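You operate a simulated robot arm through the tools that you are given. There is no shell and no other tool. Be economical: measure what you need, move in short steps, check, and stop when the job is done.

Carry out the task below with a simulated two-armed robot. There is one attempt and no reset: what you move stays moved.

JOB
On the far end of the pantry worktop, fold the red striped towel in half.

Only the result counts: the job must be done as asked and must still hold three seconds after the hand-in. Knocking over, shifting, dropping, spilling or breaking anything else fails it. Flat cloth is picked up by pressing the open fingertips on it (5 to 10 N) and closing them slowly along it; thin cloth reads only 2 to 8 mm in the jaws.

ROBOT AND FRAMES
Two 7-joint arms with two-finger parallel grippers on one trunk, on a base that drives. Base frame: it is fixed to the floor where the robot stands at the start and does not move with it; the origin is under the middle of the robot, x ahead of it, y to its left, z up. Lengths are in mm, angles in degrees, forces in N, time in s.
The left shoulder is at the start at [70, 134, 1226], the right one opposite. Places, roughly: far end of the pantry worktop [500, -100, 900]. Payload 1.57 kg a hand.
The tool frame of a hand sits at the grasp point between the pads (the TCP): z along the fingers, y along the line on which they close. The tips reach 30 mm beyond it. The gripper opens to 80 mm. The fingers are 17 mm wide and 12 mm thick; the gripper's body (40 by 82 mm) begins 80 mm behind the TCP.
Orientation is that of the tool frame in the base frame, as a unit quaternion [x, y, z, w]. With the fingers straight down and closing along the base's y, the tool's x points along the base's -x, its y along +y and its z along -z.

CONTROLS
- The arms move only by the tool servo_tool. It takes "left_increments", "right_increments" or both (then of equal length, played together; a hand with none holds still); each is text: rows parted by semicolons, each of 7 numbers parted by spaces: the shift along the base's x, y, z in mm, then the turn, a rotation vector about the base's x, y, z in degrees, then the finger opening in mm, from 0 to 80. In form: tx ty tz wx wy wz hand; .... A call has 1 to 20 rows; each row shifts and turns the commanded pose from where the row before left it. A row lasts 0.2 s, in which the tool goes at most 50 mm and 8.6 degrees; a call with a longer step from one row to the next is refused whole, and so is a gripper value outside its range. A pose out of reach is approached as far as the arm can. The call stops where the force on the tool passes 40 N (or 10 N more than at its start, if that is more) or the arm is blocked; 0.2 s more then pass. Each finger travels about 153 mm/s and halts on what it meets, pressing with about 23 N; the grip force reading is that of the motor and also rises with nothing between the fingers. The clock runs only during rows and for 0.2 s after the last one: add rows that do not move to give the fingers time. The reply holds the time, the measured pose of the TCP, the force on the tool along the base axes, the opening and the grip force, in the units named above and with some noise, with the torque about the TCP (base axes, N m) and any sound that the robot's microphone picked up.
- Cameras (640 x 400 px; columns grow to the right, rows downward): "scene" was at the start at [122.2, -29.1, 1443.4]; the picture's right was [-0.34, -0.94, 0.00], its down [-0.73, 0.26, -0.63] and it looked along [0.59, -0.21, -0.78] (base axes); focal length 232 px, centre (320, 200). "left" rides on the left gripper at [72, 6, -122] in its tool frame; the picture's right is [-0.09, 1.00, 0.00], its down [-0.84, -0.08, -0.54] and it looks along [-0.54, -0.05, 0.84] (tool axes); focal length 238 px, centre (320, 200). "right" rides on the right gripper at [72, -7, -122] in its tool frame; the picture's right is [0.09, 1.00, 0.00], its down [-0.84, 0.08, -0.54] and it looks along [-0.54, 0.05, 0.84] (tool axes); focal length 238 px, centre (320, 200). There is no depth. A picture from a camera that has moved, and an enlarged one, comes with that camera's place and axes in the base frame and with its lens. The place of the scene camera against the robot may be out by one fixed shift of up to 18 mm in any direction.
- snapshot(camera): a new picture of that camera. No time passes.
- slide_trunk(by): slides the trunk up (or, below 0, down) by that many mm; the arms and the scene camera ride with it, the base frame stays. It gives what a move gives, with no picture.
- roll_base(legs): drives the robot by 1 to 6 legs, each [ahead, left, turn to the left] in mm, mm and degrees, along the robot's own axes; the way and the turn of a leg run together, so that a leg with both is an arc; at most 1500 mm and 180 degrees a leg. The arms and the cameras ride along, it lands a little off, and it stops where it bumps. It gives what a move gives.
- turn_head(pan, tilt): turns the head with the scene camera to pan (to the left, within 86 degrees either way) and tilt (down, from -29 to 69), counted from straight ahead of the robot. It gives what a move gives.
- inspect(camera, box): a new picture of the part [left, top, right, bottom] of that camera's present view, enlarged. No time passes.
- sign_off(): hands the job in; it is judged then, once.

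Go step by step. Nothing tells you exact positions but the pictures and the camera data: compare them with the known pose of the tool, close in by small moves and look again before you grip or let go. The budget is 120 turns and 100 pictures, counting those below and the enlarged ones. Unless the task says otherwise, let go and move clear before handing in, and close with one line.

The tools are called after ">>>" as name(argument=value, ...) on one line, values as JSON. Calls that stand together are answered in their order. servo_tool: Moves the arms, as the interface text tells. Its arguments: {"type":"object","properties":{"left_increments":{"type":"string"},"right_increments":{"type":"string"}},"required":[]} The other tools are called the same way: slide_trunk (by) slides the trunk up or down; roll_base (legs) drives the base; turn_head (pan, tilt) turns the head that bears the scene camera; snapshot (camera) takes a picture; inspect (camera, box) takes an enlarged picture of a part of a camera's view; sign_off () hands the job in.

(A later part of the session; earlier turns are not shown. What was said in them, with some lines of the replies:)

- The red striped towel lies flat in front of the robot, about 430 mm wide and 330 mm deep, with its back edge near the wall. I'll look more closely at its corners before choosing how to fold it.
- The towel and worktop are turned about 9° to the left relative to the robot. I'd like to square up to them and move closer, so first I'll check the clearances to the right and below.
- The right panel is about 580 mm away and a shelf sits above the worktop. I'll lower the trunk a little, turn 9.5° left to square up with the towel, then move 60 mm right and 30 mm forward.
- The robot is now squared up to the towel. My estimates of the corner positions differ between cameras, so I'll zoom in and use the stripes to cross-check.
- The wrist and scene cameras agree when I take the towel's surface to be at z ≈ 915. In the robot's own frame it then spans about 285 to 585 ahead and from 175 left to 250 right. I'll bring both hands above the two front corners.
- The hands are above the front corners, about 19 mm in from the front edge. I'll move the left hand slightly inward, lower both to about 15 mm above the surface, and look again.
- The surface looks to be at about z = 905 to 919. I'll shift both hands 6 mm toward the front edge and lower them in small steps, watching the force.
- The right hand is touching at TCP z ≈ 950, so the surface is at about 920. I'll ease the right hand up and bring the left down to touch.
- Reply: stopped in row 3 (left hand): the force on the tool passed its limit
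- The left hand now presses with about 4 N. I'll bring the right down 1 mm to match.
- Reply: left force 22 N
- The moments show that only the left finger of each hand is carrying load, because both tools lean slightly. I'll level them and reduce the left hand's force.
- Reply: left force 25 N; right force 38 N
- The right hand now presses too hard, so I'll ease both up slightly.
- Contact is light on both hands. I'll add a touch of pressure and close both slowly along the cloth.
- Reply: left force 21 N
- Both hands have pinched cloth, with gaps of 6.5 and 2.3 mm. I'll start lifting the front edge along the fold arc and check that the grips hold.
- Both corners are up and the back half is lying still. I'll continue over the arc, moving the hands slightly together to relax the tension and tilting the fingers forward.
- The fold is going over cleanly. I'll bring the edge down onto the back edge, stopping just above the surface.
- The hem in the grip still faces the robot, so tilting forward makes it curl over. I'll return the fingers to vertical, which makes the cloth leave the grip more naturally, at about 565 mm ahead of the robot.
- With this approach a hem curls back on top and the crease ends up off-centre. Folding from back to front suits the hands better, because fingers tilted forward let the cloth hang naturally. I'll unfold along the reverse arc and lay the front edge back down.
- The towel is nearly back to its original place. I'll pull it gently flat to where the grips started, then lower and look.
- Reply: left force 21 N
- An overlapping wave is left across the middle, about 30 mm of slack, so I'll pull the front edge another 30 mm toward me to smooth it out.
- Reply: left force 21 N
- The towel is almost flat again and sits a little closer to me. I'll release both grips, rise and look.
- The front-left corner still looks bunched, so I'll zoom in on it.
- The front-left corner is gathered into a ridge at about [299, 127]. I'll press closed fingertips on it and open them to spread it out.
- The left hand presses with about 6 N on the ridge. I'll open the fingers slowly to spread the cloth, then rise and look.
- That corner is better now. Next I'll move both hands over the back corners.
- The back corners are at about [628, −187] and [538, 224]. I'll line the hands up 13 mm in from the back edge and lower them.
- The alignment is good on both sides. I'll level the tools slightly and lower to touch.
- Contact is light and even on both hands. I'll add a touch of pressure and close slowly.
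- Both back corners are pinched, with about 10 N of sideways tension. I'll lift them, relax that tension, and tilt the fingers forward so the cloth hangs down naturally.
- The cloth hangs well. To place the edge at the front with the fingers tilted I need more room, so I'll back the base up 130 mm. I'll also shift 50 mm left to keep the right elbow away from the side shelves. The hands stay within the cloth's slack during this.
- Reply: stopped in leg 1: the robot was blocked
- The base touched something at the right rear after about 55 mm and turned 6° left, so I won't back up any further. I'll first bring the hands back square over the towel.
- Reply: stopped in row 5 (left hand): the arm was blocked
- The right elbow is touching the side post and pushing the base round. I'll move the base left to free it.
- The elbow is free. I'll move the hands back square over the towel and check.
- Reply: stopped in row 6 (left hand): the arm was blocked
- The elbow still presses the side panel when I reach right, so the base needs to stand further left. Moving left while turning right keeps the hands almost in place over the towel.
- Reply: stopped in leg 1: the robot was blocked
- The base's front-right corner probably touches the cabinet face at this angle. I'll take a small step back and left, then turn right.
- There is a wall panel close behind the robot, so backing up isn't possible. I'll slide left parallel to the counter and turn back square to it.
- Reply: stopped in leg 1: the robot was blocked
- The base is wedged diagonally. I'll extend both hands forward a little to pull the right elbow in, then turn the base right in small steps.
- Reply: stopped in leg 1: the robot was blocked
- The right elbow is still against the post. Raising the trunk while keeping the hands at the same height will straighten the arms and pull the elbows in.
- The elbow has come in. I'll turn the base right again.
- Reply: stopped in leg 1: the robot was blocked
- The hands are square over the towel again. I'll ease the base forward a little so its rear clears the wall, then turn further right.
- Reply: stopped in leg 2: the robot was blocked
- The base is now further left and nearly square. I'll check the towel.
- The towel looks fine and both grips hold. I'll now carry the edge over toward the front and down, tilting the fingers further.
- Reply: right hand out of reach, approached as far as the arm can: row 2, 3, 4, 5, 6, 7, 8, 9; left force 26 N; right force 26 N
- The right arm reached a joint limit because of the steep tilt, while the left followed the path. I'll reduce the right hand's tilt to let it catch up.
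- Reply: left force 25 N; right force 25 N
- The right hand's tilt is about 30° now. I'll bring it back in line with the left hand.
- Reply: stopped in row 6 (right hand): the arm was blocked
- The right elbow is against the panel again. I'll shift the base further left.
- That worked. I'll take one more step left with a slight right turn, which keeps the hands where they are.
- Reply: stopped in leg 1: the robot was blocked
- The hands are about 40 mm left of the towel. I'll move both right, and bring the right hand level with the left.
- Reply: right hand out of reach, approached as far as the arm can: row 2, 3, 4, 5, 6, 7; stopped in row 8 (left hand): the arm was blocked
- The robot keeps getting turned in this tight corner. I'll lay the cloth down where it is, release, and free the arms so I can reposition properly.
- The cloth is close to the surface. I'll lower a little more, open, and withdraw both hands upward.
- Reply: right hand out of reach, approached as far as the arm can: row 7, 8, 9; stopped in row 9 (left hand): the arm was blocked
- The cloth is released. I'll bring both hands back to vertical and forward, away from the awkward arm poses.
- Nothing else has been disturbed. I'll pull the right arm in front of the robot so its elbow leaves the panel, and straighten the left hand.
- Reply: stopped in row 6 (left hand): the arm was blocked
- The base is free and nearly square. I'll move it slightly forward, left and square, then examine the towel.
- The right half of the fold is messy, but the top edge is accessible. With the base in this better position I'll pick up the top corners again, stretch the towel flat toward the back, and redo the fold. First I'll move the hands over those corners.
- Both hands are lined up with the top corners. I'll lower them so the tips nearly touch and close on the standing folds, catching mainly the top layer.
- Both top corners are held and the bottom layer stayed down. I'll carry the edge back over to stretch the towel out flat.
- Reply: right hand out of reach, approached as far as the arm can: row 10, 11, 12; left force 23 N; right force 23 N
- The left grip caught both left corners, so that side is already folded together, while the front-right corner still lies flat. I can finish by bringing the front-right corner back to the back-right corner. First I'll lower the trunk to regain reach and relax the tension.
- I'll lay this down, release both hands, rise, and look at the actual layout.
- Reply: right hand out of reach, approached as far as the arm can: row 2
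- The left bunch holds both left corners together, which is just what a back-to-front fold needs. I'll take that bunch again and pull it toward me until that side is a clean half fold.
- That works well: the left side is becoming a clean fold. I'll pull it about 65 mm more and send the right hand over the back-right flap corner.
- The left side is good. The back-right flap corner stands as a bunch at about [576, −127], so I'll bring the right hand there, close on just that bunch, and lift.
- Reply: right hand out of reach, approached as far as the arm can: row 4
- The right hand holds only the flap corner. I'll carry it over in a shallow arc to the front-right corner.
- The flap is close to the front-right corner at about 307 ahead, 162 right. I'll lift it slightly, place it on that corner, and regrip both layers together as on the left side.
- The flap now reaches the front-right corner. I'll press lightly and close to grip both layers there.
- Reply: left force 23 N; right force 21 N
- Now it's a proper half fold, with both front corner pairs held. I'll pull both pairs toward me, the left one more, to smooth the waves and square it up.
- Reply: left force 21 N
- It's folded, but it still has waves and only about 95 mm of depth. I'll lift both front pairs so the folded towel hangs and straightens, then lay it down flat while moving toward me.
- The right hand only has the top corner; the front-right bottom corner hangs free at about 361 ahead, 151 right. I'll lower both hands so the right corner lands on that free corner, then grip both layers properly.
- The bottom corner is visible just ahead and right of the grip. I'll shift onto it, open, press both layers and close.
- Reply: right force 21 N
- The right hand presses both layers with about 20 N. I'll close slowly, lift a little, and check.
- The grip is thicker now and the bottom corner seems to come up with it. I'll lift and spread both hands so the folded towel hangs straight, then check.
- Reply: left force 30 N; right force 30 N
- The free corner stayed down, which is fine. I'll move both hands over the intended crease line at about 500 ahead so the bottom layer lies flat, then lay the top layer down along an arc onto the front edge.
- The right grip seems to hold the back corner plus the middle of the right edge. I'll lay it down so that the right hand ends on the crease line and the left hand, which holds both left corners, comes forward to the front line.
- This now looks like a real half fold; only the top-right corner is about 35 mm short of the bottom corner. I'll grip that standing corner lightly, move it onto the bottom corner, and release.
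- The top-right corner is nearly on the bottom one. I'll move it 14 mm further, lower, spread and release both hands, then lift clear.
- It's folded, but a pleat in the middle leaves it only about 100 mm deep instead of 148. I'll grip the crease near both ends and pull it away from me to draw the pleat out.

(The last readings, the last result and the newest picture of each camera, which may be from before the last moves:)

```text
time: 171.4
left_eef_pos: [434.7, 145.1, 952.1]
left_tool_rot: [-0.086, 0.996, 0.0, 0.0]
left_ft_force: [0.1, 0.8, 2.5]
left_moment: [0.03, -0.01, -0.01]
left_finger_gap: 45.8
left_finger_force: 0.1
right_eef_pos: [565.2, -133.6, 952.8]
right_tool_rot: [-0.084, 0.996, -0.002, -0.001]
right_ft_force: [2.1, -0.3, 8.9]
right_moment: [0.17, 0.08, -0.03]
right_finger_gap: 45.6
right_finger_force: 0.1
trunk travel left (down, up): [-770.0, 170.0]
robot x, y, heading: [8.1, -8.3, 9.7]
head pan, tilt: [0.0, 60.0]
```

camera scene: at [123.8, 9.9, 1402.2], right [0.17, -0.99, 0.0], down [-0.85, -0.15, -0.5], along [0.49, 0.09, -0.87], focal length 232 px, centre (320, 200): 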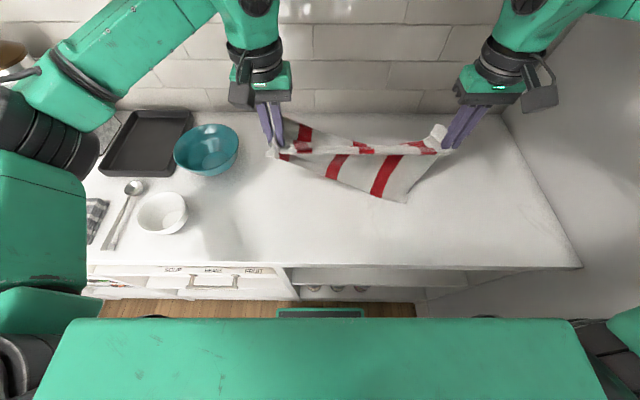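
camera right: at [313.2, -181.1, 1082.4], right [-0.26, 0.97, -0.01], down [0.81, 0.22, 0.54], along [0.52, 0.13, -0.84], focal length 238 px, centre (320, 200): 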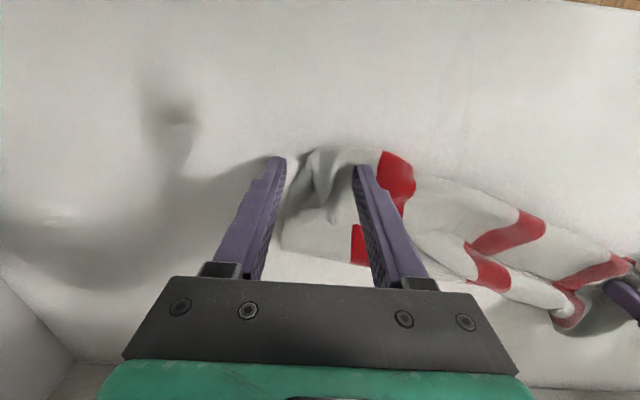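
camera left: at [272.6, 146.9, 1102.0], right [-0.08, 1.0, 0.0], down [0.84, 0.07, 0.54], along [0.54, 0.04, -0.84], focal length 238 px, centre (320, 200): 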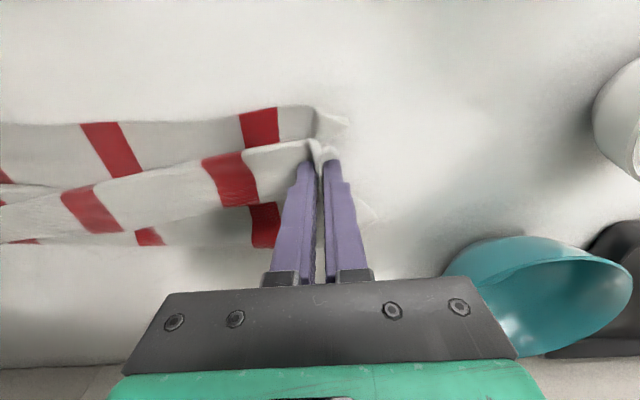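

The contact forces are right. I'll close slowly on the crease and pull it away in small steps.

>>> servo_tool(right_increments="0 0 0 0 0 0 42; 0 0 0 0 0 0 37; 0 0 0 0 0 0 32; 0 0 0 0 0 0 27; 0 0 0 0 0 0 22; 0 0 0 0 0 0 17; 0 0 0 0 0 0 12; 0 0 0 0 0 0 7; 0 0 0 0 0 0 2; 0 0 0 0 0 0 0; 0 0 0 0 0 0 0; 0 0 4 0 0 0 0; 7.5 3.7 0 0 0 0 0; 7.5 3.7 0 0 0 0 0; 7.5 3.7 0 0 0 0 0; 7.5 3.7 0 0 0 0 0; 7.5 3.7 0 0 0 0 0; 0 0 0 0 0 0 0", left_increments="0 0 -0.6 0 0 0 42; 0 0 0 0 0 0 37; 0 0 0 0 0 0 32; 0 0 0 0 0 0 27; 0 0 0 0 0 0 22; 0 0 0 0 0 0 17; 0 0 0 0 0 0 12; 0 0 0 0 0 0 7; 0 0 0 0 0 0 2; 0 0 0 0 0 0 0; 0 0 0 0 0 0 0; 0 0 4 0 0 0 0; 7.5 3.7 0 0 0 0 0; 7.5 3.7 0 0 0 0 0; 7.5 3.7 0 0 0 0 0; 7.5 3.7 0 0 0 0 0; 7.5 3.7 0 0 0 0 0; 0 0 0 0 0 0 0")

```text
time: 175.2
left_eef_pos: [473.8, 163.4, 955.9]
left_tool_rot: [-0.084, 0.996, -0.001, -0.002]
left_ft_force: [1.7, -5.9, 0.7]
left_moment: [-0.16, -0.06, -0.02]
left_finger_gap: 2.9
left_finger_force: 22.6
right_eef_pos: [571.3, -134.5, 967.1]
right_tool_rot: [-0.086, 0.996, -0.002, -0.002]
right_ft_force: [-1.4, 6.5, -0.1]
right_moment: [0.19, 0.07, -0.02]
right_finger_gap: 3.2
right_finger_force: 22.7
right hand out of reach, approached as far as the arm can: row 13, 14, 15, 16, 17
trunk travel left (down, up): [-770.0, 170.0]
robot x, y, heading: [7.4, -6.2, 9.7]
head pan, tilt: [0.0, 60.0]
```

The right arm is at its reach limit, so I'll use the base instead: a 28 mm roll forward pulls both grips, after first easing the left one back a little.

>>> servo_tool(left_increments="-9 -3 0 0 0 0 0; -9 -3 0 0 0 0 0; 0 0 0 0 0 0 0", right_increments="0 0 -4 0 0 0 0; 0 0 -4 0 0 0 0; 0 0 0 0 0 0 0")

>>> roll_base(legs=[[30, 0, 0]])

```text
time: 176.0
left_eef_pos: [456.4, 156.0, 954.5]
left_tool_rot: [-0.085, 0.996, 0.0, -0.001]
left_ft_force: [1.8, -6.7, 0.0]
left_moment: [-0.22, -0.06, -0.02]
left_finger_gap: 3.0
left_finger_force: 22.7
right_eef_pos: [570.7, -135.2, 961.1]
right_tool_rot: [-0.084, 0.996, -0.003, -0.003]
right_ft_force: [-2.1, 5.3, 0.3]
right_moment: [0.17, 0.08, -0.04]
right_finger_gap: 3.3
right_finger_force: 23.0
trunk travel left (down, up): [-770.0, 170.0]
robot x, y, heading: [7.8, -3.6, 9.9]
head pan, tilt: [0.0, 60.0]
```

```text
time: 176.8
left_eef_pos: [481.1, 161.4, 956.2]
left_tool_rot: [-0.085, 0.996, 0.0, 0.001]
left_ft_force: [1.4, -6.2, 0.5]
left_moment: [-0.16, -0.1, 0.03]
left_finger_gap: 3.0
left_finger_force: 23.2
right_eef_pos: [594.8, -130.9, 962.6]
right_tool_rot: [-0.084, 0.996, -0.003, 0.0]
right_ft_force: [-2.9, 6.2, 0.0]
right_moment: [0.2, 0.04, -0.02]
right_finger_gap: 3.4
right_finger_force: 23.1
trunk travel left (down, up): [-770.0, 170.0]
robot x, y, heading: [39.1, -2.7, 9.6]
head pan, tilt: [0.0, 60.0]
```

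Both grips have pulled the crease back. I'll draw the right one 12 mm further, lower, spread and release, then lift clear for a final look.

>>> servo_tool(right_increments="6 2 -3 0 0 0 0; 5 2 -4 0 0 0 0; 0 0 -2.5 0 0 0 0; 0 0 0 0 0 0 8; 0 0 0 0 0 0 16; 0 0 0 0 0 0 24; 0 0 0 0 0 0 32; 0 0 0 0 0 0 40; 0 0 0 0 0 0 48; 0 0 15 0 0 0 48; 0 0 30 0 0 0 48; 0 0 40 0 0 0 48; 0 0 20 0 0 0 48; 0 0 0 0 0 0 48", left_increments="0 0 -1 0 0 0 0; 0 0 -1 0 0 0 0; 0 0 -1 0 0 0 0; 0 0 0 0 0 0 8; 0 0 0 0 0 0 16; 0 0 0 0 0 0 24; 0 0 0 0 0 0 32; 0 0 0 0 0 0 40; 0 0 0 0 0 0 48; 0 0 15 0 0 0 48; 0 0 30 0 0 0 48; 0 0 40 0 0 0 48; 0 0 20 0 0 0 48; 0 0 0 0 0 0 48")

>>> inspect(camera="scene", box=[210, 70, 490, 245])

```text
time: 179.8
left_eef_pos: [484.9, 162.4, 1056.6]
left_tool_rot: [-0.084, 0.996, 0.0, -0.001]
left_ft_force: [-0.1, -0.9, 0.4]
left_moment: [0.01, -0.01, -0.02]
left_finger_gap: 48.3
left_finger_force: 0.2
right_eef_pos: [598.8, -130.0, 1063.2]
right_tool_rot: [-0.084, 0.996, -0.003, -0.002]
right_ft_force: [0.3, 0.7, -0.3]
right_moment: [0.01, -0.02, 0.04]
right_finger_gap: 48.0
right_finger_force: 0.1
right hand out of reach, approached as far as the arm can: row 1, 2
trunk travel left (down, up): [-770.0, 170.0]
robot x, y, heading: [33.6, -2.0, 9.9]
head pan, tilt: [0.0, 60.0]
```

```text
2.29 times, centred on (350, 158) of scene
camera zoom: at [153.6, 15.1, 1402.1], right [0.17, -0.99, 0.0], down [-0.85, -0.15, -0.5], along [0.49, 0.08, -0.87], focal length 529 px, centre (251, 297)
```

zoom: 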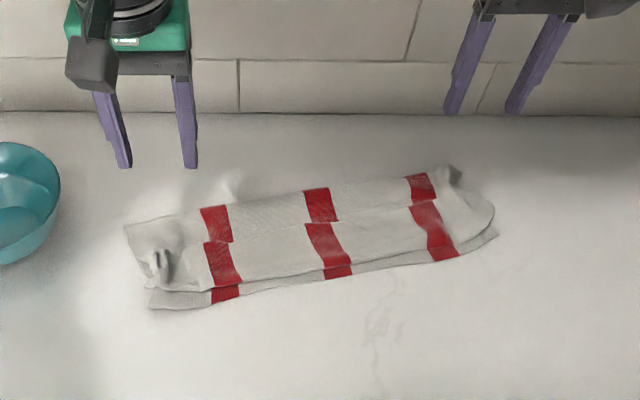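

The towel now lies folded back to front in a single strip, with the front and back edges and both corner pairs together. Both hands are open and about 100 mm above it, and nothing else looks disturbed. My picture budget is used up, so I'm handing in now.

>>> sign_off()

```text
The job is handed in.
```

I folded the red striped towel in half, back edge to front edge, and handed it in. It isn't a perfect half fold: a pleat across the middle leaves it roughly 100–120 mm deep instead of about 148 mm, and the corner pairs match to within about 25 mm. The base and right elbow touched the surrounding fixtures while I repositioned. I saw nothing knocked over or moved in the pictures, but I had none left for a final check of the whole scene.
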